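You operate a simulated robot arm through the tools that you are given. There is no shell and no other tool. Be economical: measure what you need, move in short steps, check, and stop when the job is done.

Carry out the task below with a simulated robot arm. There is one attempt and no reset: what you move stays moved.

JOB
Put things in order on the table. At the end: the beige month block (marked "JULY") from the table stands where the teal tube (marked "Toothpaste") stood; the brown dice cup is in the grey felt bin; the green clothes peg from the table stands on top of the cream soap; the teal tube stands where the brown dice cup stood; whatever was shut is shut again. Leave all else as you found it, and nothing knocked over.
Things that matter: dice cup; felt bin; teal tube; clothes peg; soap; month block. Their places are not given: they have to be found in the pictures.

The check looks at the end state, three seconds after you hand in, the way a careful person would. Anything else that was tipped, shoved, dropped, spilled or broken makes it a failure.

ROBOT AND FRAMES
A 6-joint arm with a two-finger parallel gripper, fixed in place. Base frame: the origin is at the foot of the arm, x ahead of it, y to its left, z up; the work surface is at about z = 0.74. Units: m, degrees, N and s.
With the tool pointing down near the work surface it reaches from about 0.2 to 0.64 m from the base axis. Its first joint turns from -66.0 to 66.0 degrees. Payload 2.7 kg.
The TCP is the grasp point between the finger pads, 0.023 m short of the fingertips. In the tool frame z runs along the fingers and y along their closing line. The gripper opens to 0.094 m. The fingers are 0.038 m wide and 0.01 m thick; the gripper's body (0.054 by 0.096 m) begins 0.039 m behind the TCP.
Orientation is told as [roll, pitch, yaw] about the base's x, y, z axes, in that order, counted from this pose: with the fingers straight down and closing along the base's y, the tool's x points along the base's -x, its y along +y and its z along -z.

CONTROLS
- The arm moves only by the tool send_rows. Its argument "steps" is text: rows parted by semicolons, each of 7 numbers parted by spaces: the shift along the tool's x, y, z in units of 250 mm (1.0 is 250 mm), then the turn, a rotation vector about the tool's x, y, z in units of 90 degrees (1.0 is 90 degrees), then the gripper command, from -1 (fully open) to 1 (shut), values between in proportion. In form: x y z wx wy wz grip; .... A call has 1 to 12 rows; each row is the pose to reach, as a shift and turn from the pose commanded when the call began, along the tool's axes at that moment. A call with a number of a shift or a turn outside -1 to 1 is refused whole. A row lasts 0.2 s, in which the tool goes at most 0.05 m and 8.6 degrees; a call with a longer step from one row to the next is refused whole, and so is a gripper value outside its range. A pose out of reach is approached as far as the arm can. The call stops where the force on the tool passes 40 N (or 10 N more than at its start, if that is more) or the arm is blocked; 0.2 s more then pass. The fingers move at their own pace (about 0.045 m/s each) and stop on an object; they squeeze with about 21 N. The grip force told is the motor's: it shows also when the fingers shut on nothing. Time passes only in rows, and 0.2 s behind the last, so rows that repeat a pose let the fingers close. The reply holds the time, the measured pose of the TCP, the force on the tool along the base axes, the opening and the grip force, in the units named above and with some noise, and new pictures: "views" is both (left out), scene, wrist or none.
- Cameras (640 x 400 px; columns grow to the right, rows downward): "scene" is fixed at [0.086, -0.4356, 1.3964]; the picture's right is [0.74, -0.68, 0.00], its down [-0.36, -0.39, -0.85] and it looks along [0.57, 0.62, -0.53] (base axes); focal length 280 px, centre (320, 200). "wrist" rides on the gripper at [-0.039, 0, -0.044] in the tool frame; the picture's right is [0.00, -1.00, 0.00], its down [0.97, 0.00, -0.24] and it looks along [0.24, 0.00, 0.97] (tool axes); focal length 218 px, centre (320, 200).
- pixel_to_xyz(camera, pixels): there is no depth. For up to 12 entries [column, row, z] of the newest picture of that camera ("zoom" is the newest enlarged one), the place [x, y] in the base frame at which the ray of that pixel passes the height z, good to about 0.002 m, but the place of the scene camera against the robot may be out by one fixed shift of up to 0.018 m in any direction. The clock stands still meanwhile.
- inspect(camera, box): a new picture of the part [left, top, right, bottom] of that camera's present view, enlarged. The clock stands still meanwhile.
- job_done(): hands the job in; it is judged then, once.

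Work in short steps. Measure before you move; look again where a grasp or a placing could have gone wrong, and mend it. You have 80 turns and 120 pictures in all, those below and enlarged ones among them. Open the gripper and draw the arm clear of the work before you hand the job in, unless the task says otherwise; then end with one line.

The tools are called by a JSON object that holds its "method" and its "body". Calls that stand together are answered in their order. send_rows: Moves the arm, as the interface text tells. Its arguments: {"type":"object","properties":{"steps":{"type":"string"},"views":{"type":"string","enum":["both","scene","wrist","none"]}},"required":["steps"]} The other tools are called the same way: pixel_to_xyz (camera, pixels) gives the place at which the rays of pixels pass given heights; inspect (camera, box) takes an enlarged picture of a part of a camera's view; job_done () hands the job in.

At the start:

```text
t: 0.0
ee_pos: [0.3529, 0.0611, 1.2635]
ee_rot: [0.0, 0.1, 0.1]
contact_force: [-1.4, -0.3, 0.3]
grip_width: 0.094
gripper_force: 0.1
```

scene: 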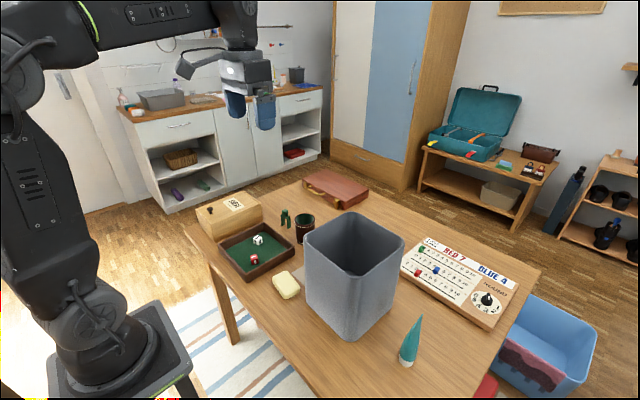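
wrist: 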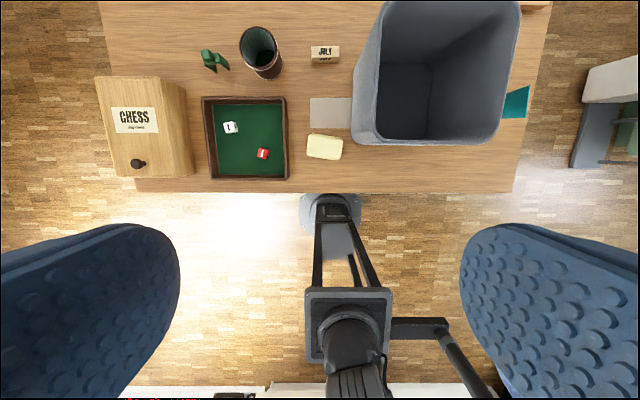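

The wrist picture shows the peg (214,60), dice cup (262,52), JULY block (325,53), soap (325,147), bin (435,75), and tube (515,102). I enlarge these areas to measure them.

{"method": "inspect", "body": {"camera": "wrist", "box": [190, 10, 350, 170]}}

{"method": "inspect", "body": {"camera": "scene", "box": [180, 160, 340, 310]}}

{"method": "inspect", "body": {"camera": "scene", "box": [300, 200, 520, 390]}}

{"method": "pixel_to_xyz", "body": {"camera": "wrist", "pixels": [[325, 62, 0.74], [325, 147, 0.76], [268, 72, 0.74], [258, 42, 0.83], [214, 65, 0.74], [515, 102, 0.74], [355, 125, 0.74], [500, 135, 0.74], [330, 112, 0.74], [527, 190, 0.74], [136, 190, 0.74], [287, 180, 0.76]]}}

```text
2.50 times, centred on (270, 90) of wrist
```

zoom: 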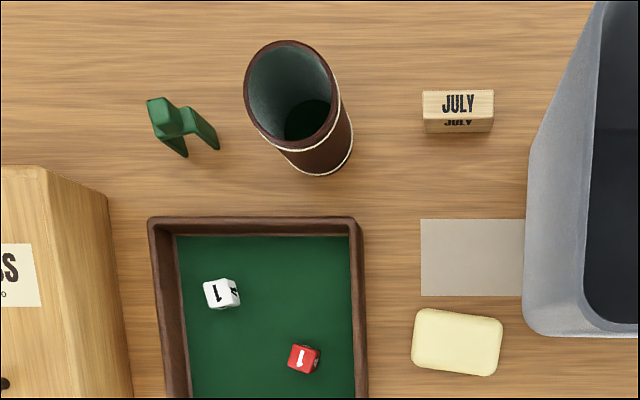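

```text
2.67 times, centred on (260, 235) of scene
```

zoom: 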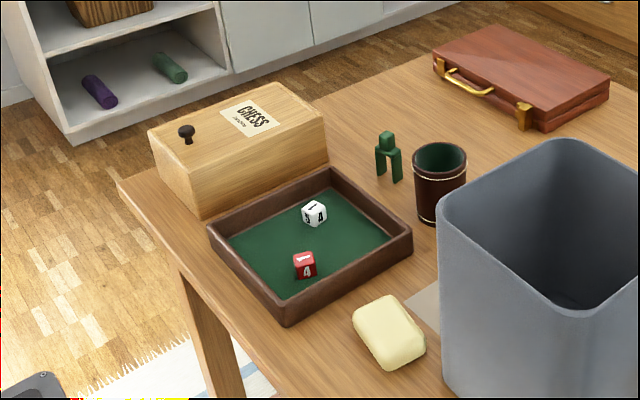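

```text
2.11 times, centred on (410, 295) of scene
```

zoom: 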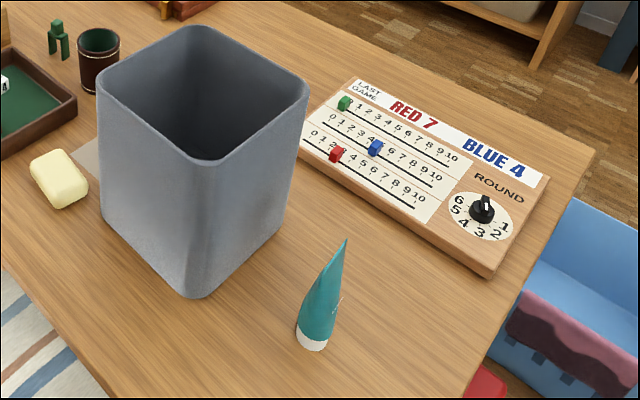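

```text
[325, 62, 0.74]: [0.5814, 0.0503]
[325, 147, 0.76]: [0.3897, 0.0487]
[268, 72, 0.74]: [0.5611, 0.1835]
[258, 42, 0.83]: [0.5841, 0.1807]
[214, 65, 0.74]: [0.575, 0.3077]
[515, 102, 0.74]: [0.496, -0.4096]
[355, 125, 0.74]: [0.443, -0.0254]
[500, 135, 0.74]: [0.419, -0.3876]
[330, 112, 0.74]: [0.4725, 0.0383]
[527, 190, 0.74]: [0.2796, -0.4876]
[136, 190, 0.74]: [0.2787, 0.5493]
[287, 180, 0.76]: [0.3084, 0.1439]
```

Measuring the bin's height from its near edge in the scene, and the cup's rim and base widths.

{"method": "pixel_to_xyz", "body": {"camera": "scene", "pixels": [[348.4, 340, 0.74], [355.5, 276, 0.92], [355.5, 276, 0.95], [355.5, 276, 0.98], [304, 240, 0.95], [404, 242, 0.95], [355, 212, 0.95], [407, 362, 0.74], [424, 316, 0.86], [424, 316, 0.88], [424, 316, 0.9]]}}

{"method": "pixel_to_xyz", "body": {"camera": "wrist", "pixels": [[251, 48, 0.83], [273, 37, 0.83], [358, 138, 0.95], [500, 145, 0.95], [383, 2, 0.95], [520, 2, 0.95], [375, 138, 0.745], [378, 65, 0.745], [433, 65, 0.745], [433, 138, 0.745]]}}

```text
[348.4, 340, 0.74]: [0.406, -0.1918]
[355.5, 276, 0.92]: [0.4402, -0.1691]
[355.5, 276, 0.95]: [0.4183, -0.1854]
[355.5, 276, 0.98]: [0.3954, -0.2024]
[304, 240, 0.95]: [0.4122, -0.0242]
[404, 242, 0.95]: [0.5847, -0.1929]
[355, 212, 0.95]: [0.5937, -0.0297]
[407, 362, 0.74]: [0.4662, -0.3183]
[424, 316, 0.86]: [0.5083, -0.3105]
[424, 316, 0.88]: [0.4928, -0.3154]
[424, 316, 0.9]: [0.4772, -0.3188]
```

```text
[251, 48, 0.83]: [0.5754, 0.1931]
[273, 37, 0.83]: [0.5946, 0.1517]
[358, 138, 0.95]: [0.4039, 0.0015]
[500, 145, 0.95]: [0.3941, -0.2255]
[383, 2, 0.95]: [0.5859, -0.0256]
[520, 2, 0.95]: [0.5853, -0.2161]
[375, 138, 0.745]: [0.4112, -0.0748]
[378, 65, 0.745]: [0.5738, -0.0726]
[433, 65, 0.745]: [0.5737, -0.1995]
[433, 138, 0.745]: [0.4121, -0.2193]
```

Bin top is about z≈0.96, centred near (0.495,-0.11), and the cup is near (0.565,0.18). I move to a vantage point above cup, peg and block for precise measuring.

{"method": "send_rows", "body": {"steps": "-0.1 0.06 0.12 0 0 0 -1; -0.2 0.12 0.24 0 0 0 -1; -0.3 0.18 0.36 0 0 0 -1; -0.4 0.24 0.48 0 0 0 -1; -0.5 0.3 0.6 0 0 0 -1; -0.6 0.36 0.72 0 0 0 -1; -0.7 0.42 0.84 0 0 0 -1; -0.79 0.476 0.95 0 0 0 -1; -0.79 0.476 0.95 0 0 0 -1"}}

```text
t: 2.0
ee_pos: [0.55, 0.1805, 1.0235]
ee_rot: [0.0, 0.0, 0.1]
contact_force: [-0.1, 0.0, -0.3]
grip_width: 0.0939
gripper_force: 0.0
```

scene: 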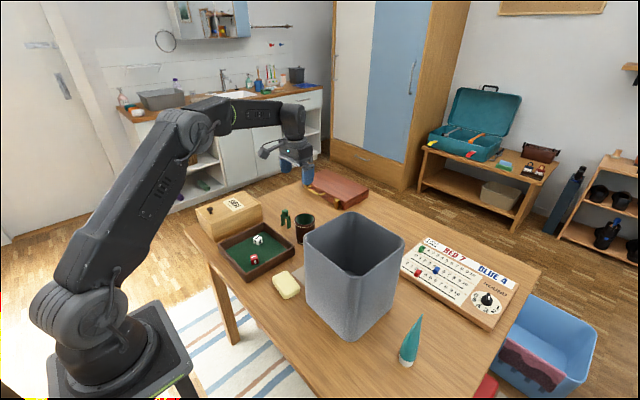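
wrist: 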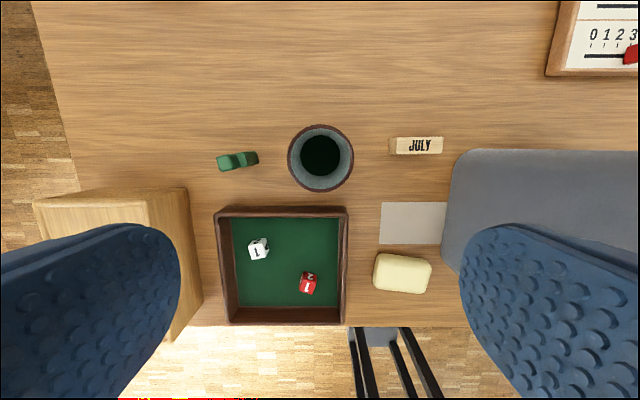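

The cup is almost directly below the camera (320,158), with the peg at (237,160) and JULY at (416,145). I enlarge and measure.

{"method": "inspect", "body": {"camera": "wrist", "box": [200, 100, 460, 300]}}

{"method": "pixel_to_xyz", "body": {"camera": "wrist", "pixels": [[287, 158, 0.82], [354, 158, 0.82], [320, 124, 0.82], [320, 192, 0.82], [389, 145, 0.78], [443, 145, 0.78], [416, 137, 0.78], [416, 154, 0.78], [237, 160, 0.8], [402, 273, 0.765], [402, 256, 0.765], [402, 292, 0.765]]}}

```text
2.00 times, centred on (330, 200) of wrist
```

zoom: 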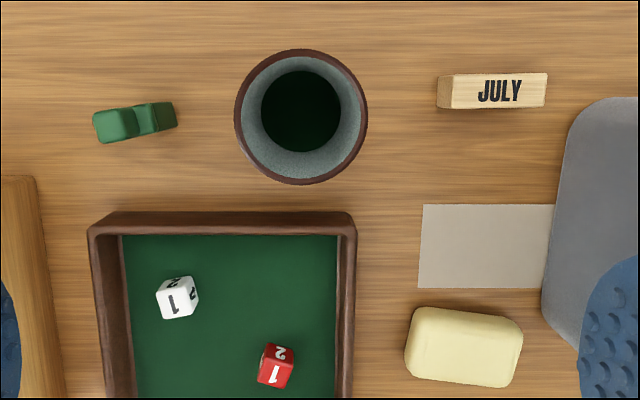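

```text
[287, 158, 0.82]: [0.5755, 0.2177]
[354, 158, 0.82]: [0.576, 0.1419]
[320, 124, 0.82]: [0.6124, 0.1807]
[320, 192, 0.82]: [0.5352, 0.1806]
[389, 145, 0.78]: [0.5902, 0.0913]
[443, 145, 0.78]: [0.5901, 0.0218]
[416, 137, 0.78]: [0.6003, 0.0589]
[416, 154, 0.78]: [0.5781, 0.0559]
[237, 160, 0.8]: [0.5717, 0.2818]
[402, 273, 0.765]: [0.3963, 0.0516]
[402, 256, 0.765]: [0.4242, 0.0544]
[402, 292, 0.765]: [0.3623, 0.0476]
```

Cup centre is (0.574,0.180), rim z≈0.83, diameter ≈0.073. I descend to z=0.80 and close.

{"method": "send_rows", "body": {"steps": "-0.096 0 0.15 0 0 0 -1; -0.096 0 0.3 0 0 0 -1; -0.096 0 0.45 0 0 0 -1; -0.096 0 0.6 0 0 0 -1; -0.096 0 0.75 0 0 0 -1; -0.096 0 0.894 0 0 0 -1; -0.096 0 0.894 0 0 0 -1; -0.096 0 0.894 0 0 0 0.8; -0.096 0 0.894 0 0 0 0.8; -0.096 0 0.894 0 0 0 0.8; -0.096 0 0.894 0 0 0 0.8"}}

```text
t: 4.4
ee_pos: [0.5749, 0.1806, 0.7997]
ee_rot: [0.0, 0.0, 0.1]
contact_force: [1.1, -0.6, 0.5]
grip_width: 0.0706
gripper_force: 21.0
```

scene: 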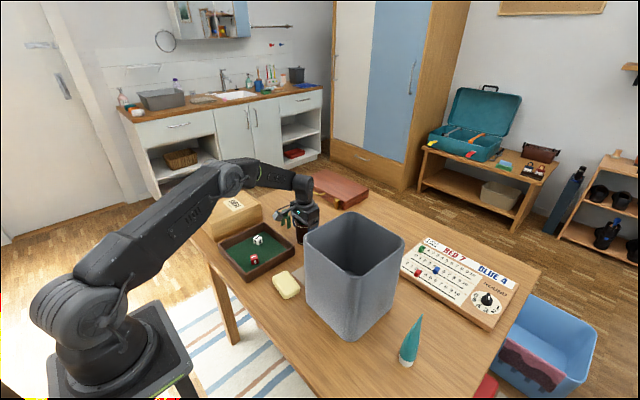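
wrist: 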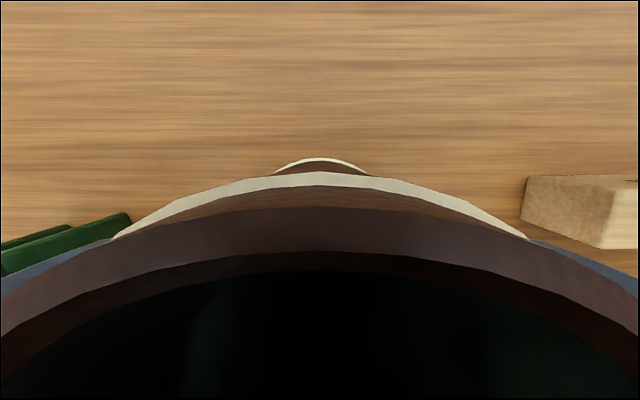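

Gripped at 0.0706 m. I lift straight up 0.30 m.

{"method": "send_rows", "body": {"steps": "0 0 -0.1 0 0 0 0.8; 0 0 -0.25 0 0 0 0.8; 0 0 -0.4 0 0 0 0.8; 0 0 -0.55 0 0 0 0.8; 0 0 -0.7 0 0 0 0.8; 0 0 -0.85 0 0 0 0.8; 0 0 -1 0 0 0 0.8; 0 0 -1 0 0 0 0.8", "views": "wrist"}}

```text
t: 6.2
ee_pos: [0.5726, 0.1819, 1.0521]
ee_rot: [0.0, 0.0, 0.0]
contact_force: [-0.2, -0.2, -1.0]
grip_width: 0.0709
gripper_force: 20.7
```

wrist: 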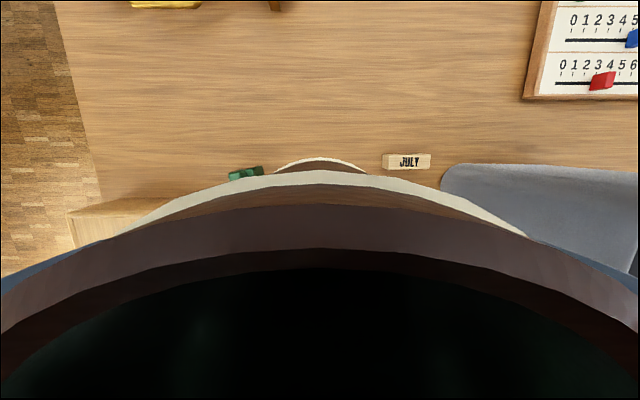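

Cup is held. I rise 0.05 m more and move toward the bin.

{"method": "send_rows", "body": {"steps": "0 0 -0.2 0 0 0 0.8; 0.03 -0.15 -0.24 0 0 0 0.8; 0.08 -0.33 -0.24 0 0 0 0.8; 0.14 -0.51 -0.24 0 0 0 0.8; 0.2 -0.69 -0.24 0 0 0 0.8; 0.25 -0.85 -0.24 0 0 0 0.8; 0.31 -1 -0.24 0 0 0 0.8; 0.31 -1 -0.24 0 0 0 0.8"}}

```text
t: 8.0
ee_pos: [0.4956, -0.0702, 1.1123]
ee_rot: [0.0, 0.1, 0.1]
contact_force: [0.0, 0.8, -0.8]
grip_width: 0.0709
gripper_force: 20.9
```

scene: 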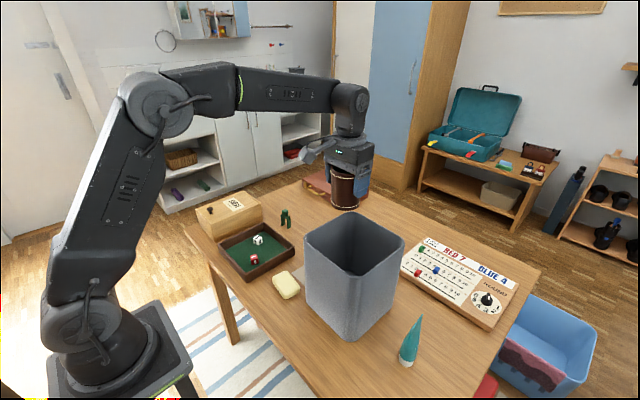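
wrist: 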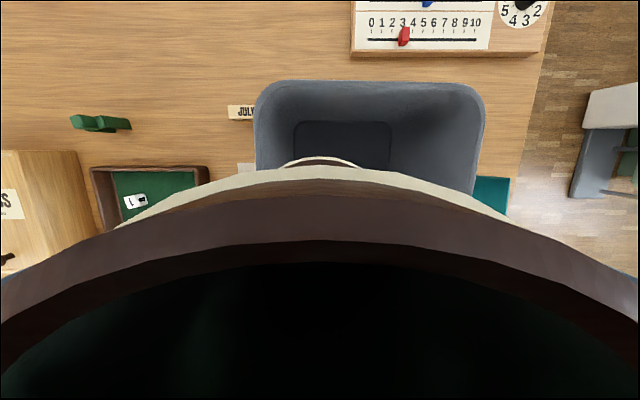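

Bin centre works out at about (0.49,-0.11), rim z≈0.966, floor about 0.165 wide. I centre over it and lower partway to check for clearance.

{"method": "send_rows", "body": {"steps": "0.02 -0.16 0 0 0 0 0.8; 0.02 -0.16 0 0 0 0 0.8; 0.02 -0.16 0.15 0 0 0 0.8; 0.02 -0.16 0.3 0 0 0 0.8; 0.02 -0.16 0.45 0 0 0 0.8; 0.02 -0.16 0.6 0 0 0 0.8; 0.02 -0.16 0.6 0 0 0 0.8"}}

```text
t: 9.6
ee_pos: [0.4942, -0.1085, 0.962]
ee_rot: [0.0, 0.0, 0.1]
contact_force: [0.3, 0.9, -1.2]
grip_width: 0.0712
gripper_force: 20.3
```

scene: 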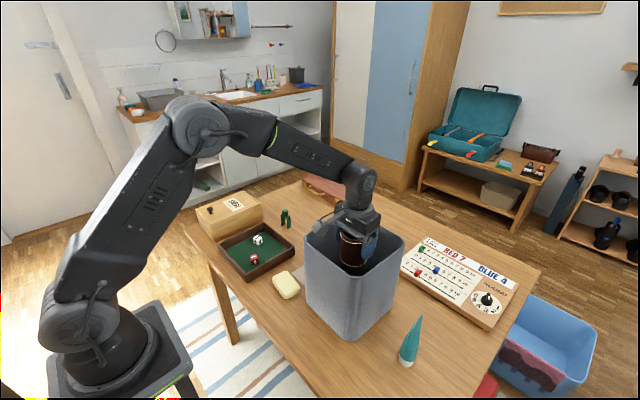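
wrist: 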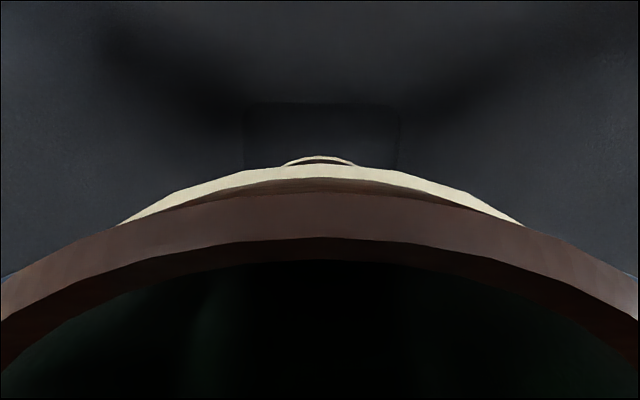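

The cup is inside and centred. I enlarge to judge wrist clearance over the near rim.

{"method": "inspect", "body": {"camera": "scene", "box": [270, 130, 430, 290]}}

```text
2.50 times, centred on (350, 210) of scene
```

zoom: 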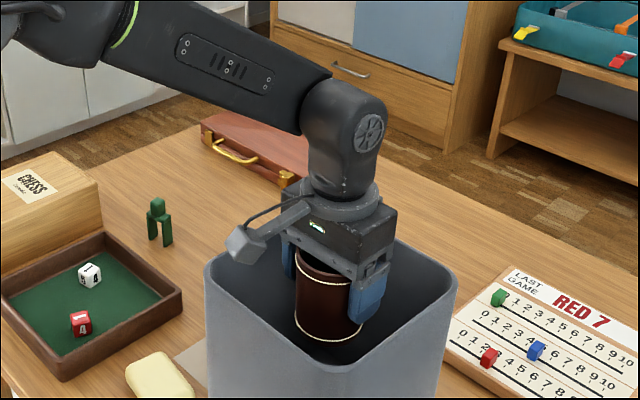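

Something protrudes from the gripper at scene (318,228); I check how far out it reaches, since it must clear the near rim.

{"method": "pixel_to_xyz", "body": {"camera": "scene", "pixels": [[318, 228, 0.98], [318, 228, 1.0], [318, 228, 1.02], [318, 228, 1.04], [318, 228, 1.06], [333, 250, 0.96], [305, 240, 0.966], [355, 276, 0.966], [403, 244, 0.966], [354, 213, 0.966], [350, 220, 1.02], [359, 202, 1.04]]}}

```text
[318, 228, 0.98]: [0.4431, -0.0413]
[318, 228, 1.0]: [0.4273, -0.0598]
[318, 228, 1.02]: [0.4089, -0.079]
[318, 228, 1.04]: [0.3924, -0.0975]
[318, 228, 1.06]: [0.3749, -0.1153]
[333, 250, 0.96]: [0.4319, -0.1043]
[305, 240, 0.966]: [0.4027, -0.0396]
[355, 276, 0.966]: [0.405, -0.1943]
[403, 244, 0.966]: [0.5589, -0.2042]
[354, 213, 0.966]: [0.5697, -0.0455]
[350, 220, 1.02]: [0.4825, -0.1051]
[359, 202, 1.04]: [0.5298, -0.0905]
```

The protrusion reaches ~0.11 m toward the base at z≈TCP+0.09, so it would strike the near rim. I turn the tool 45° so it points into the near corner, and shift the TCP to (0.508,-0.092) for room.

{"method": "send_rows", "body": {"steps": "-0.03 0.03 0 0 0 -0.08 0.8; -0.056 0.066 0 0 0 -0.165 0.8; -0.056 0.066 0 0 0 -0.25 0.8; -0.056 0.066 0 0 0 -0.335 0.8; -0.056 0.066 0 0 0 -0.42 0.8; -0.056 0.066 0 0 0 -0.5 0.8; -0.056 0.066 0.1 0 0 -0.5 0.8; -0.056 0.066 0.2 0 0 -0.5 0.8; -0.056 0.066 0.2 0 0 -0.5 0.8"}}

{"method": "inspect", "body": {"camera": "scene", "box": [270, 130, 430, 290]}}

```text
t: 11.6
ee_pos: [0.5075, -0.0931, 0.9117]
ee_rot: [0.0, -0.1, 45.1]
contact_force: [-0.6, 1.1, -1.0]
grip_width: 0.0711
gripper_force: 21.2
```

scene: 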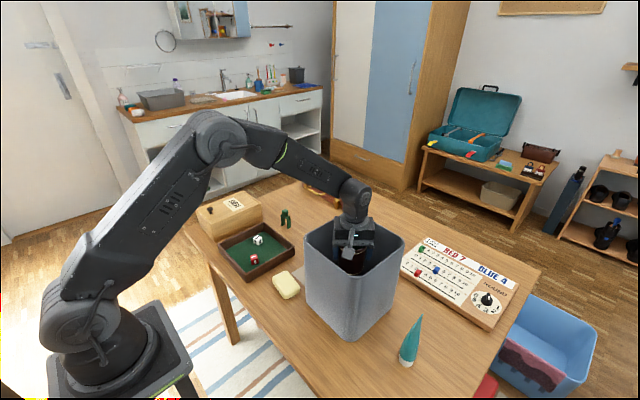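
wrist: 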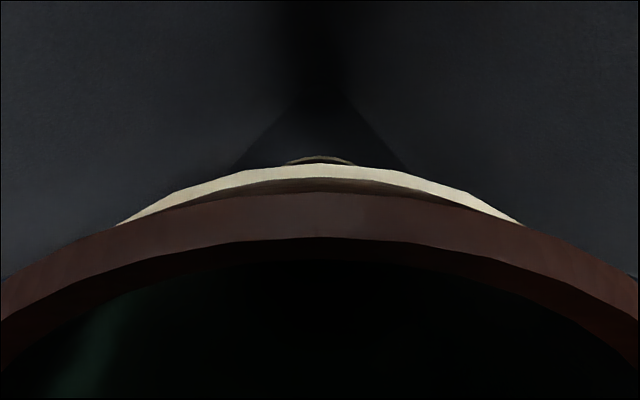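

```text
2.50 times, centred on (350, 210) of scene
```

zoom: 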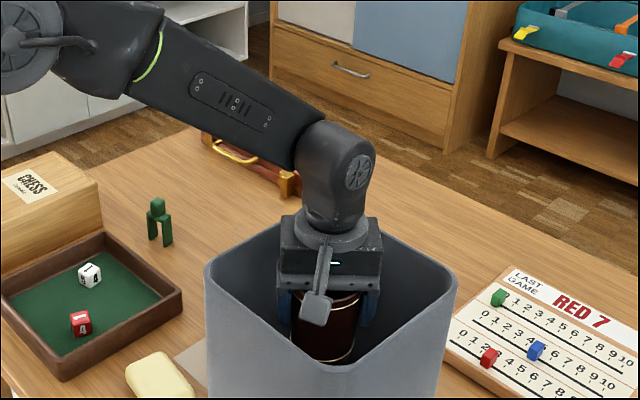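

Good clearance: the protrusion now sits over the corner's inside. I go down to z≈0.86 and look.

{"method": "send_rows", "body": {"steps": "0 0 0.07 0 0 0 0.8; 0 0 0.14 0 0 0 0.8; 0 0 0.2 0 0 0 0.8; 0 0 0.2 0 0 0 0.8", "views": "none"}}

{"method": "inspect", "body": {"camera": "scene", "box": [250, 130, 410, 290]}}

```text
t: 12.6
ee_pos: [0.5061, -0.0945, 0.8612]
ee_rot: [0.0, 0.0, 45.1]
contact_force: [-0.1, 0.3, -0.5]
grip_width: 0.0708
gripper_force: 21.1
```

```text
2.50 times, centred on (330, 210) of scene
```

zoom: 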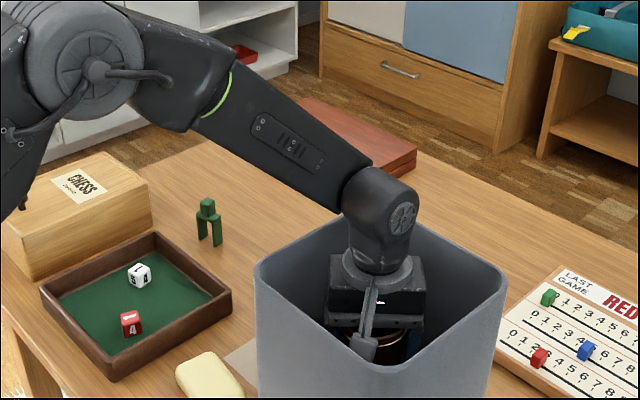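

Forearm still has ample gap over the rim. I lower to z≈0.815.

{"method": "send_rows", "body": {"steps": "0 0 0.06 0 0 0 0.8; 0 0 0.12 0 0 0 0.8; 0 0 0.18 0 0 0 0.8; 0 0 0.18 0 0 0 0.8", "views": "wrist"}}

{"method": "inspect", "body": {"camera": "scene", "box": [250, 130, 410, 290]}}

```text
t: 13.6
ee_pos: [0.5067, -0.0919, 0.8176]
ee_rot: [-0.1, -0.1, 45.1]
contact_force: [0.2, 0.1, -1.1]
grip_width: 0.0709
gripper_force: 20.9
```

wrist: 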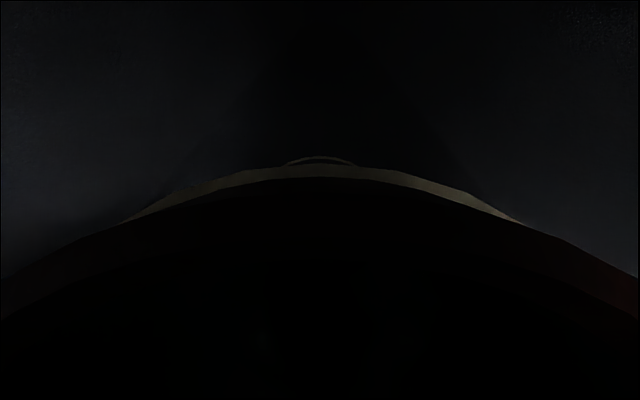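

```text
2.50 times, centred on (330, 210) of scene
```

zoom: 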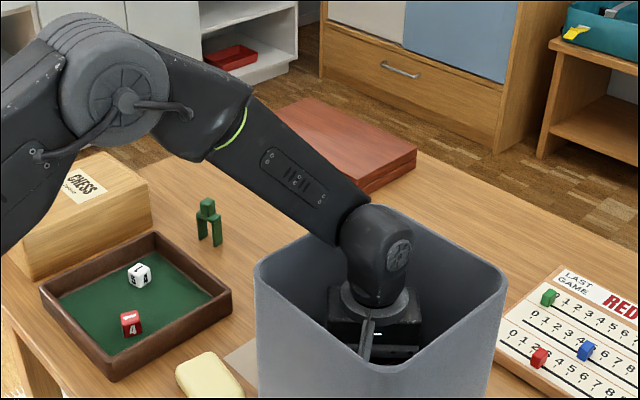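

Free so far (force ~1 N). I go down in very small steps to find the floor.

{"method": "send_rows", "body": {"steps": "0 0 0.015 0 0 0 0.8; 0 0 0.03 0 0 0 0.8; 0 0 0.04 0 0 0 0.8; 0 0 0.04 0 0 0 0.8", "views": "none"}}

```text
t: 14.6
ee_pos: [0.5065, -0.0925, 0.8075]
ee_rot: [-0.1, -0.1, 45.1]
contact_force: [-0.1, -0.2, -0.1]
grip_width: 0.0706
gripper_force: 21.1
```

{"method": "send_rows", "body": {"steps": "0 0 0.008 0 0 0 0.8; 0 0 0.016 0 0 0 0.8; 0 0 0.016 0 0 0 0.8", "views": "none"}}

```text
t: 15.4
ee_pos: [0.5072, -0.0928, 0.8052]
ee_rot: [-0.1, 0.0, 45.2]
contact_force: [-6.8, 1.8, 15.1]
grip_width: 0.0709
gripper_force: 20.7
```

Contact with the floor at z≈0.805. I ease up 1 mm, open, and raise.

{"method": "send_rows", "body": {"steps": "0 0 -0.008 0 0 0 0.8; 0 0 -0.008 0 0 0 0; 0 0 -0.008 0 0 0 -0.8; 0 0 -0.008 0 0 0 -0.8; 0 0 -0.05 0 0 0 -0.8; 0 0 -0.13 0 0 0 -0.8; 0 0 -0.25 0 0 0 -0.8; 0 0 -0.4 0 0 0 -0.8; 0 0 -0.58 0 0 0 -0.8; 0 0 -0.76 0 0 0 -0.8; 0 0 -0.95 0 0 0 -0.8; 0 0 -0.95 0 0 0 -0.8"}}

```text
t: 18.0
ee_pos: [0.5052, -0.0937, 1.0409]
ee_rot: [0.0, 0.0, 45.1]
contact_force: [0.0, 1.0, -0.9]
grip_width: 0.0846
gripper_force: 0.0
```

scene: 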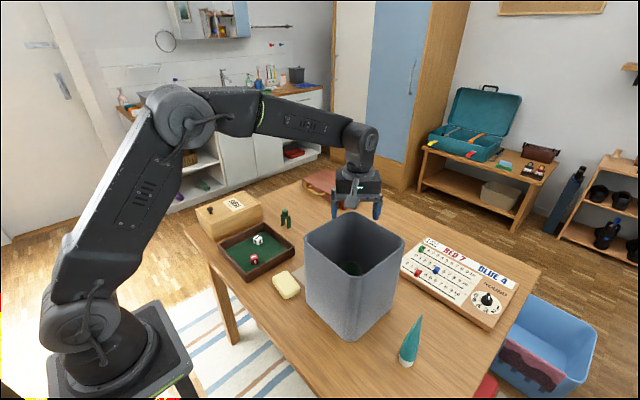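
wrist: 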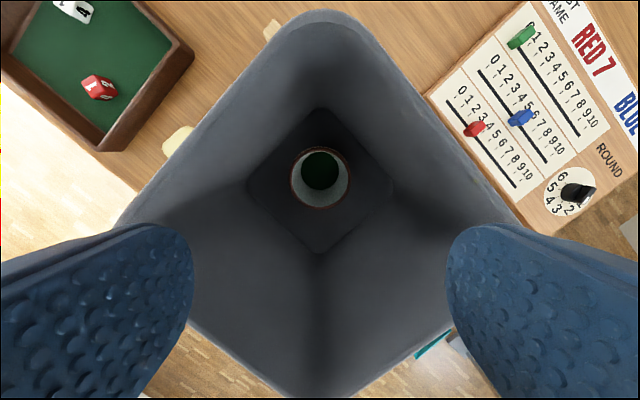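

The cup stands in the bin and the bin has not shifted. Now I rise and move over the tube (scene ≈(0.466,-0.318)), turning back to yaw 0.

{"method": "send_rows", "body": {"steps": "0.05 -0.02 -0.15 0 0 0.06 -1; 0.15 -0.06 -0.28 0 0 0.14 -1; 0.27 -0.12 -0.36 0 0 0.22 -1; 0.41 -0.19 -0.4 0 0 0.3 -1; 0.55 -0.26 -0.44 0 0 0.38 -1; 0.69 -0.33 -0.44 0 0 0.46 -1; 0.834 -0.41 -0.44 0 0 0.5 -1; 0.834 -0.41 -0.44 0 0 0.5 -1"}}

```text
t: 19.8
ee_pos: [0.4308, -0.3148, 1.1506]
ee_rot: [0.1, 0.1, 0.0]
contact_force: [0.2, -0.1, 0.4]
grip_width: 0.0938
gripper_force: 0.1
```

scene: 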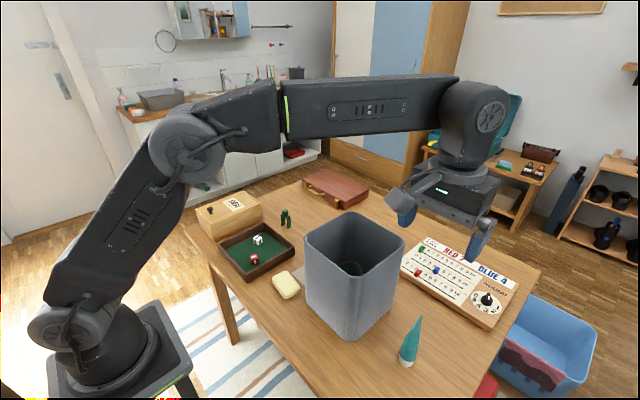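
wrist: 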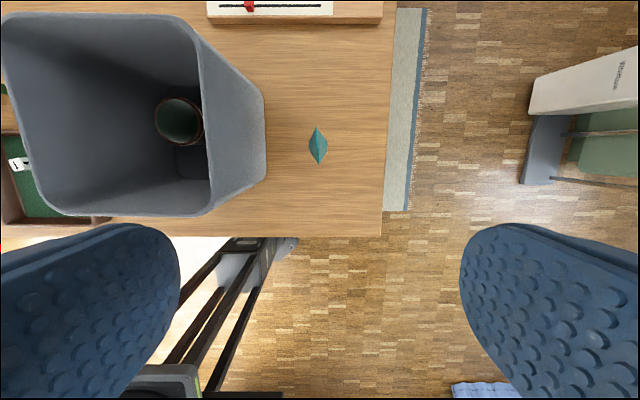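

Tube is directly below the camera at (318,146), with its crimp running along x. I enlarge it.

{"method": "inspect", "body": {"camera": "wrist", "box": [288, 116, 352, 176]}}

{"method": "pixel_to_xyz", "body": {"camera": "wrist", "pixels": [[317, 127, 0.9], [318, 164, 0.9], [318, 146, 0.9], [318, 146, 0.74], [309, 148, 0.78], [328, 148, 0.78], [265, 150, 0.966], [265, 180, 0.78]]}}

```text
6.67 times, centred on (320, 146) of wrist
```

zoom: 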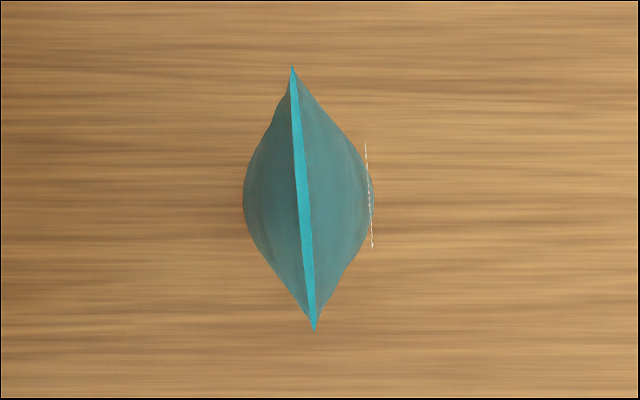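

```text
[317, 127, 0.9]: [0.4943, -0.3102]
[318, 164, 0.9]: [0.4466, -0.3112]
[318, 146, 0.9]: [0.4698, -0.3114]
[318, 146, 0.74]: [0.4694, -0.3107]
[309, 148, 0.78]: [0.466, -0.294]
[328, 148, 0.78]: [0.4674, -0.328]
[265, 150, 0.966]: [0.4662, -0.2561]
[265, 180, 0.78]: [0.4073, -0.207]
```

Tube centre is (0.470,-0.311) with the crimp about 4.7° off x; it is a wedge closing along y. I align and descend to z≈0.95 to check.

{"method": "send_rows", "body": {"steps": "-0.08 0.016 0.1 0 0 -0.052 -1; -0.157 0.016 0.2 0 0 -0.052 -1; -0.157 0.016 0.35 0 0 -0.052 -1; -0.157 0.016 0.5 0 0 -0.052 -1; -0.157 0.016 0.65 0 0 -0.052 -1; -0.157 0.016 0.8 0 0 -0.052 -1; -0.157 0.016 0.8 0 0 -0.052 -1"}}

{"method": "inspect", "body": {"camera": "scene", "box": [350, 230, 510, 390]}}

```text
t: 21.4
ee_pos: [0.4719, -0.3089, 0.9501]
ee_rot: [0.0, -0.1, 4.8]
contact_force: [0.5, -1.2, 0.4]
grip_width: 0.0939
gripper_force: 0.0
```

scene: 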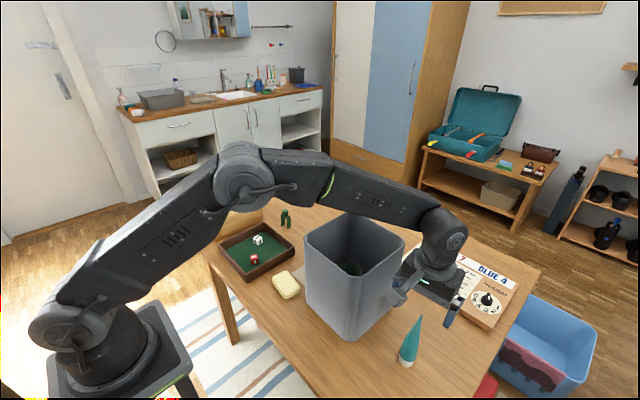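
wrist: 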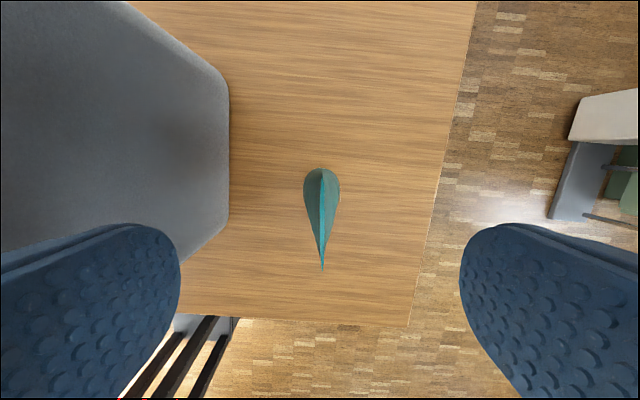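

```text
2.50 times, centred on (430, 310) of scene
```

zoom: 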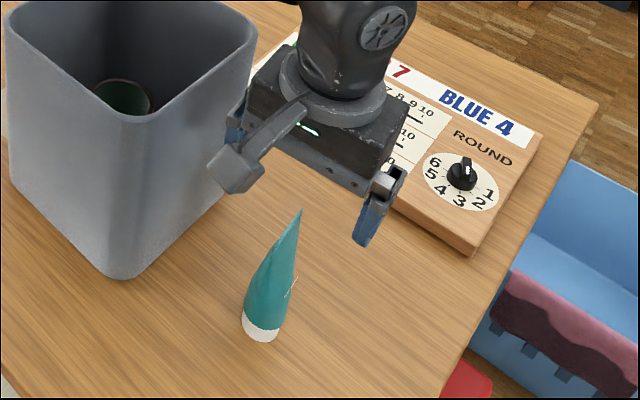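

Crimp top is about z≈0.89–0.90 and tube is centred between fingers. I descend to TCP z=0.868 and close gently.

{"method": "send_rows", "body": {"steps": "0 0 0.1 0 0 0 -1; 0 0 0.2 0 0 0 -1; 0 0 0.28 0 0 0 -1; 0 0 0.328 0 0 0 -1; 0 0 0.328 0 0 0 -1; 0 0 0.328 0 0 0 0; 0 0 0.328 0 0 0 0.4; 0 0 0.328 0 0 0 0.7; 0 0 0.328 0 0 0 0.9; 0 0 0.328 0 0 0 1; 0 0 0.328 0 0 0 1; 0 0 0.328 0 0 0 1"}}

{"method": "inspect", "body": {"camera": "scene", "box": [350, 230, 510, 390]}}

```text
t: 24.0
ee_pos: [0.4709, -0.3078, 0.8682]
ee_rot: [-0.1, 0.0, 4.7]
contact_force: [0.2, -0.1, 0.5]
grip_width: 0.0156
gripper_force: 21.5
```

scene: 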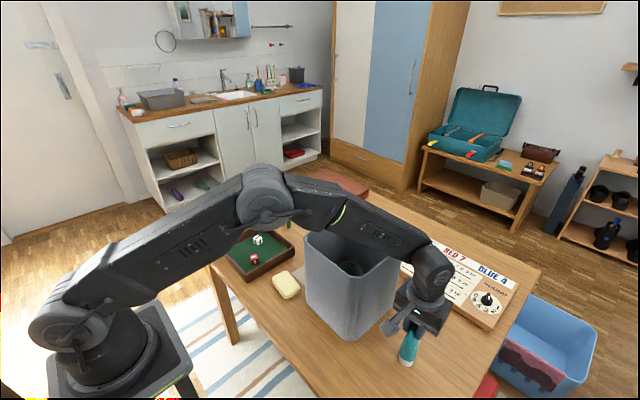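
wrist: 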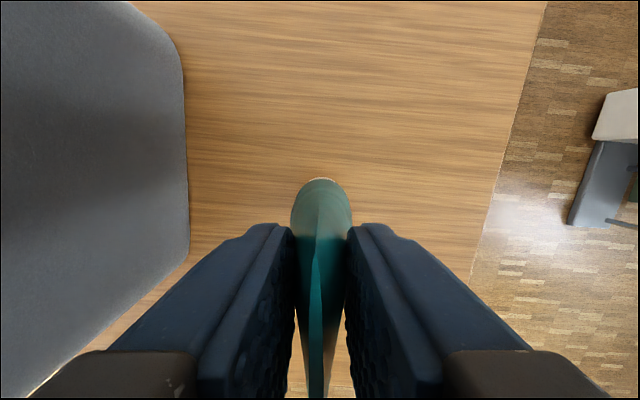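

```text
2.50 times, centred on (430, 310) of scene
```

zoom: 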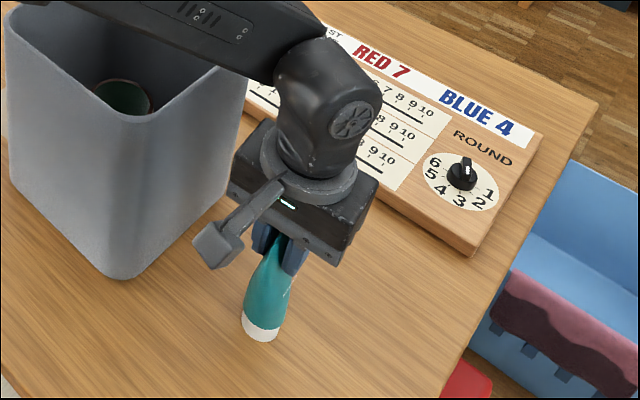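

Held at 0.0156 m. I lift 3 cm and check for slip.

{"method": "send_rows", "body": {"steps": "0 0 -0.04 0 0 0 1; 0 0 -0.08 0 0 0 1; 0 0 -0.12 0 0 0 1; 0 0 -0.12 0 0 0 1", "views": "wrist"}}

{"method": "inspect", "body": {"camera": "scene", "box": [350, 230, 510, 390]}}

```text
t: 25.0
ee_pos: [0.4717, -0.3082, 0.8972]
ee_rot: [0.0, -0.1, 4.8]
contact_force: [-0.3, -0.6, -0.9]
grip_width: 0.0152
gripper_force: 21.2
```

wrist: 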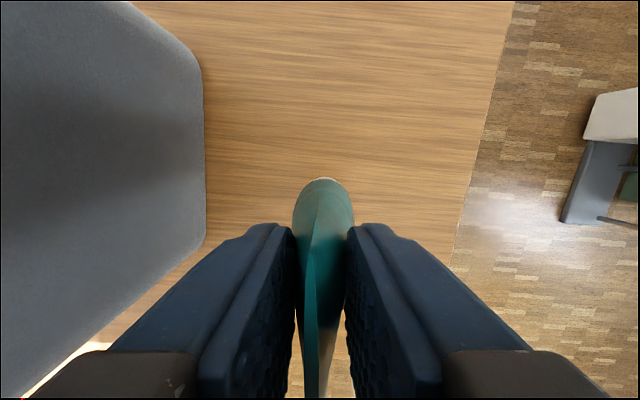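

```text
2.50 times, centred on (430, 310) of scene
```

zoom: 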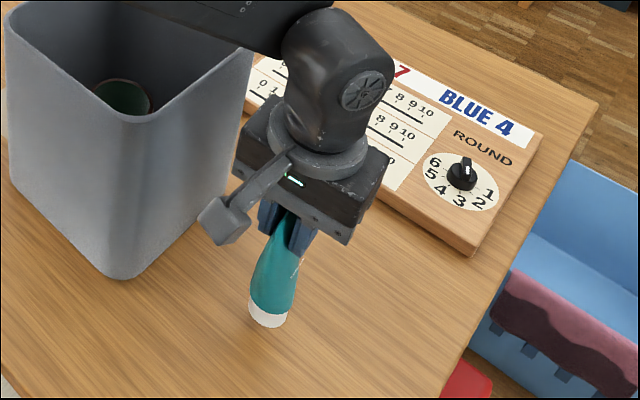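

Tube is held securely, nearly upright. I raise it to z≈1.145 and then move left over the bin.

{"method": "send_rows", "body": {"steps": "0 0 -0.165 0 0 0 1; 0 0 -0.33 0 0 0 1; 0 0 -0.5 0 0 0 1; 0 0 -0.67 0 0 0 1; 0 0 -0.84 0 0 0 1; 0 0 -1 0 0 0 1; -0.04 0.15 -1 0 0 0.01 1; -0.08 0.32 -1 0 0 0.02 1; -0.12 0.49 -1 0 0 0.03 1; -0.16 0.66 -1 0 0 0.04 1; -0.2 0.83 -1 0 0 0.05 1; -0.24 1 -1 0 0 0.052 1", "views": "scene"}}

```text
t: 27.6
ee_pos: [0.5088, -0.0541, 1.1501]
ee_rot: [0.0, 0.0, 0.0]
contact_force: [0.3, 0.7, -1.5]
grip_width: 0.0155
gripper_force: 21.1
```

scene: 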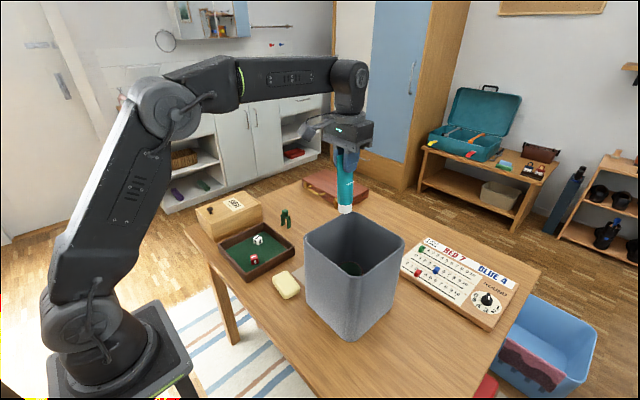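

Clear of the bin. I continue to above the cup's old spot (0.574,0.180) and come down to z≈0.96.

{"method": "send_rows", "body": {"steps": "-0.045 0.16 0 0 0 0 1; -0.09 0.32 0 0 0 0 1; -0.135 0.48 0 0 0 0 1; -0.18 0.64 0 0 0 0 1; -0.225 0.8 0 0 0 0 1; -0.26 0.936 0 0 0 0 1; -0.26 0.936 0.15 0 0 0 1; -0.26 0.936 0.3 0 0 0 1; -0.26 0.936 0.45 0 0 0 1; -0.26 0.936 0.6 0 0 0 1; -0.26 0.936 0.75 0 0 0 1; -0.26 0.936 0.75 0 0 0 1"}}

{"method": "inspect", "body": {"camera": "scene", "box": [230, 120, 390, 280]}}

```text
t: 30.2
ee_pos: [0.5773, 0.1805, 0.9593]
ee_rot: [-0.1, 0.0, 0.0]
contact_force: [0.3, 0.1, -0.8]
grip_width: 0.0154
gripper_force: 21.2
out of reach, approached as far as the arm can: row 6
```

scene: 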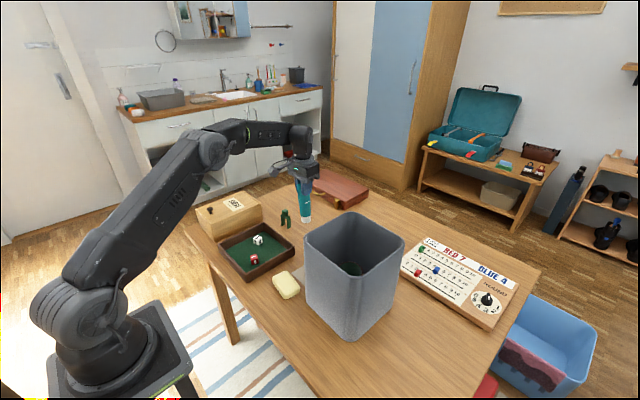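
wrist: 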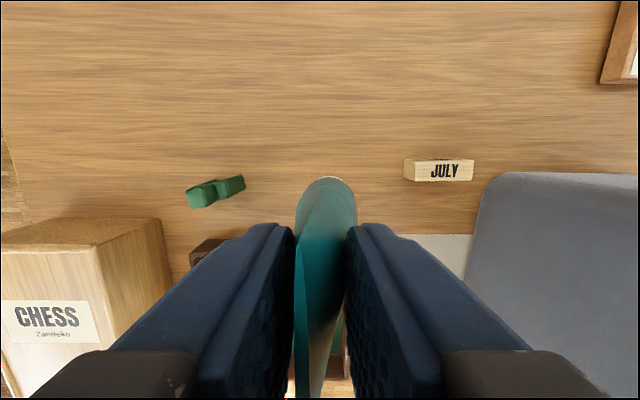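

```text
2.50 times, centred on (310, 200) of scene
```

zoom: 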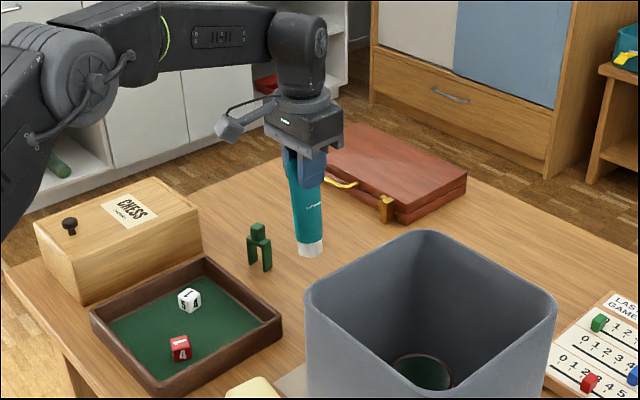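

The tube has rocked ~4–5° in the grip (its lower end leans to -y). I roll the tool -4.5° about its x to stand it upright, and go down to z≈0.885 for a look.

{"method": "send_rows", "body": {"steps": "0 -0.018 0 -0.05 0 0 1; 0 -0.018 0.1 -0.05 0 0 1; 0 -0.018 0.2 -0.05 0 0 1; 0 -0.018 0.29 -0.05 0 0 1; 0 -0.018 0.29 -0.05 0 0 1", "views": "wrist"}}

{"method": "inspect", "body": {"camera": "scene", "box": [250, 150, 350, 250]}}

```text
t: 31.4
ee_pos: [0.5764, 0.1747, 0.8884]
ee_rot: [4.5, 0.0, 0.1]
contact_force: [0.6, 0.1, -0.5]
grip_width: 0.0152
gripper_force: 20.6
```

wrist: 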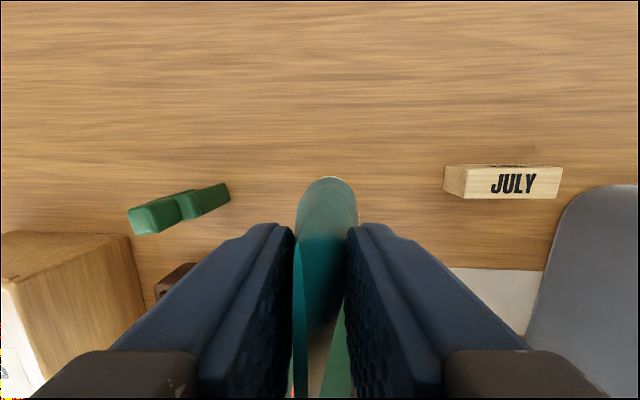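

```text
4.00 times, centred on (300, 200) of scene
```

zoom: 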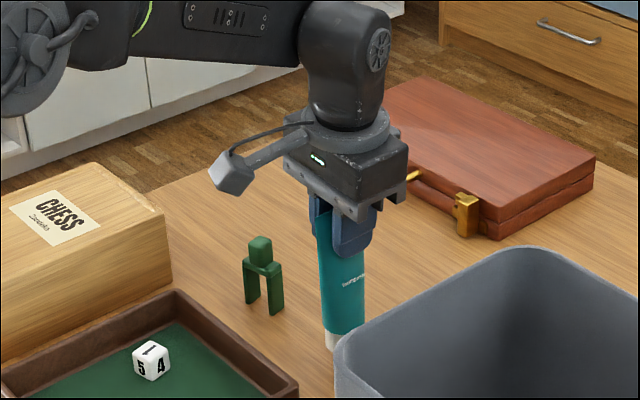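

Tube is now close to vertical and the peg is well clear. I lower in small steps until contact.

{"method": "send_rows", "body": {"steps": "0 0 0.03 0 0 0 1; 0 0 0.05 0 0 0 1; 0 0 0.065 0 0 0 1; 0 0 0.075 0 0 0 1; 0 0 0.075 0 0 0 1", "views": "none"}}

```text
t: 32.6
ee_pos: [0.5757, 0.1766, 0.8706]
ee_rot: [4.5, 0.0, 0.1]
contact_force: [0.0, -0.1, -0.9]
grip_width: 0.0152
gripper_force: 21.0
```

{"method": "send_rows", "body": {"steps": "0 0 0.008 0 0 0 1; 0 0 0.016 0 0 0 1; 0 0 0.016 0 0 0 1", "views": "none"}}

```text
t: 33.4
ee_pos: [0.5764, 0.1778, 0.8686]
ee_rot: [4.6, -0.4, 0.1]
contact_force: [-3.9, -1.4, 21.3]
grip_width: 0.0152
gripper_force: 21.5
```

Contact at z≈0.868. I unload by ~1.5 mm and open gently, then look.

{"method": "send_rows", "body": {"steps": "0 0 -0.006 0 0 0 1; 0 0 -0.006 0 0 0 0.6; 0 0 -0.006 0 0 0 0.5; 0 0 -0.006 0 0 0 0.35; 0 0 -0.006 0 0 0 0.2; 0 0 -0.006 0 0 0 0.1; 0 0 -0.006 0 0 0 0.1", "views": "wrist"}}

{"method": "inspect", "body": {"camera": "scene", "box": [250, 150, 350, 250]}}

```text
t: 35.0
ee_pos: [0.5752, 0.1766, 0.8666]
ee_rot: [4.6, 0.0, 0.2]
contact_force: [-0.2, 0.3, 0.7]
grip_width: 0.0422
gripper_force: 0.1
```

wrist: 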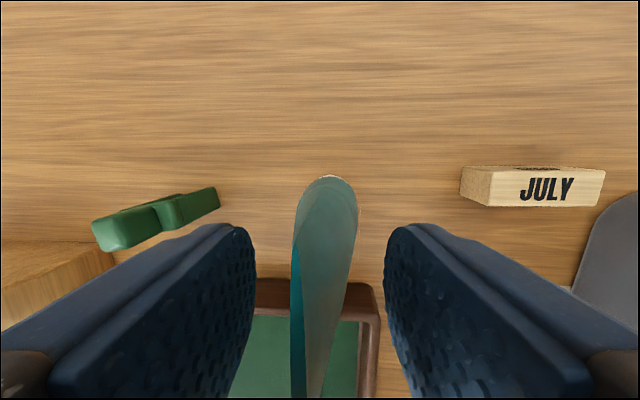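

```text
4.00 times, centred on (300, 200) of scene
```

zoom: 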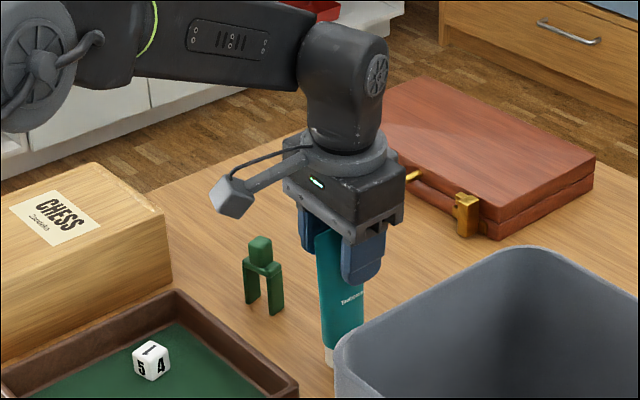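

Tube stands free. I rise straight up in base z and level the tool again.

{"method": "send_rows", "body": {"steps": "0 0.008 -0.1 0 0 0 0; 0 0.02 -0.25 0 0 0 -0.2; 0 0.031 -0.4 0 0 0 -0.5; 0 0.045 -0.58 0.02 0 0 -1; 0 0.06 -0.76 0.05 0 0 -1; 0 0.07 -0.9 0.05 0 0 -1; 0 0.07 -0.9 0.05 0 0 -1"}}

```text
t: 36.6
ee_pos: [0.5762, 0.1762, 1.0939]
ee_rot: [0.1, -0.1, 0.1]
contact_force: [-1.1, 0.1, -0.1]
grip_width: 0.0942
gripper_force: 0.0
```

scene: 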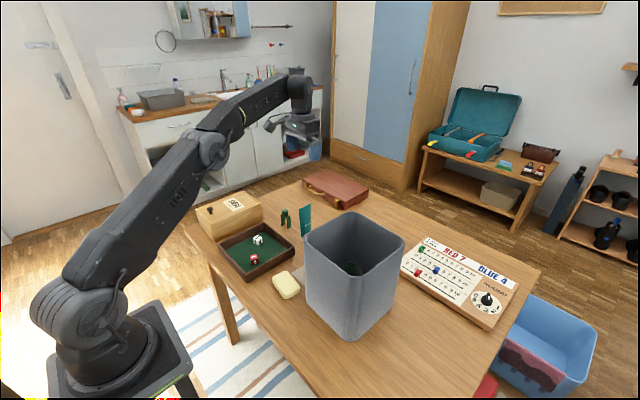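
wrist: 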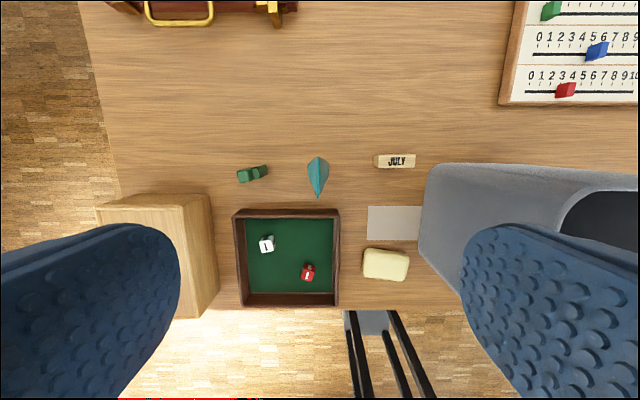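

Tube stands at about (0.574,0.178). Now I move over the JULY block (≈(0.590,0.060)) for a precise look.

{"method": "send_rows", "body": {"steps": "0.03 -0.15 0 0 0 0 -1; 0.06 -0.3 0 0 0 0 -1; 0.1 -0.463 0 0 0 0 -1; 0.1 -0.463 0.15 0 0 0 -0.75; 0.1 -0.463 0.3 0 0 0 -0.75; 0.1 -0.463 0.37 0 0 0 -0.75; 0.1 -0.463 0.37 0 0 0 -0.75"}}

{"method": "inspect", "body": {"camera": "wrist", "box": [260, 100, 380, 200]}}

```text
t: 38.2
ee_pos: [0.5493, 0.0617, 1.0018]
ee_rot: [0.0, 0.1, 0.2]
contact_force: [0.0, 0.0, 0.3]
grip_width: 0.0821
gripper_force: 0.1
```

scene: 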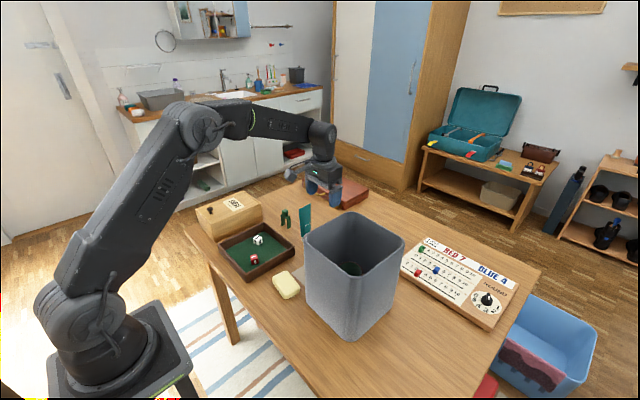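
wrist: 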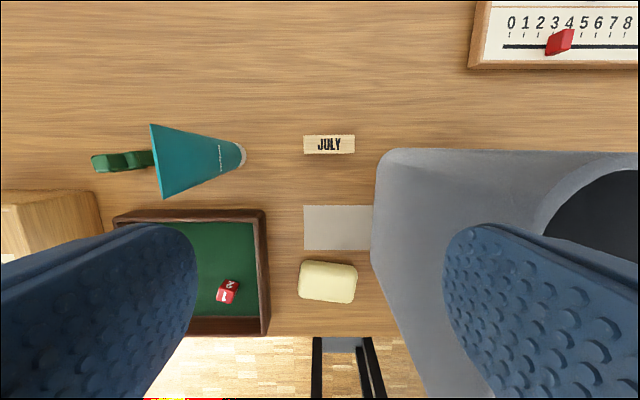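

```text
4.00 times, centred on (320, 150) of wrist
```

zoom: 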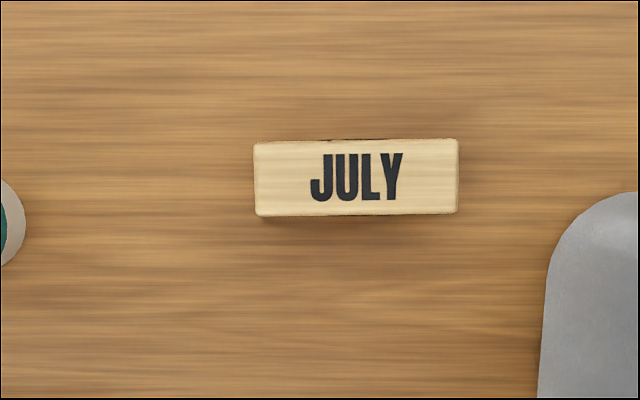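

The block's top is centred at wrist (329,144.5). I measure it.

{"method": "pixel_to_xyz", "body": {"camera": "wrist", "pixels": [[329, 144.5, 0.77], [303.5, 144.5, 0.77], [354.5, 144.5, 0.77], [329, 135, 0.77], [329, 154, 0.77], [375, 165, 0.74], [240, 155, 0.74]]}}

```text
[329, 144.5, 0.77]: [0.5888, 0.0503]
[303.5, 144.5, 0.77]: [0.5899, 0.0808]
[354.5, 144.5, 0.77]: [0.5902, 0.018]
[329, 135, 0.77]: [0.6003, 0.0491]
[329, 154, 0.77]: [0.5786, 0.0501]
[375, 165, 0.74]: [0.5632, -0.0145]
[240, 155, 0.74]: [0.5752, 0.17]
```

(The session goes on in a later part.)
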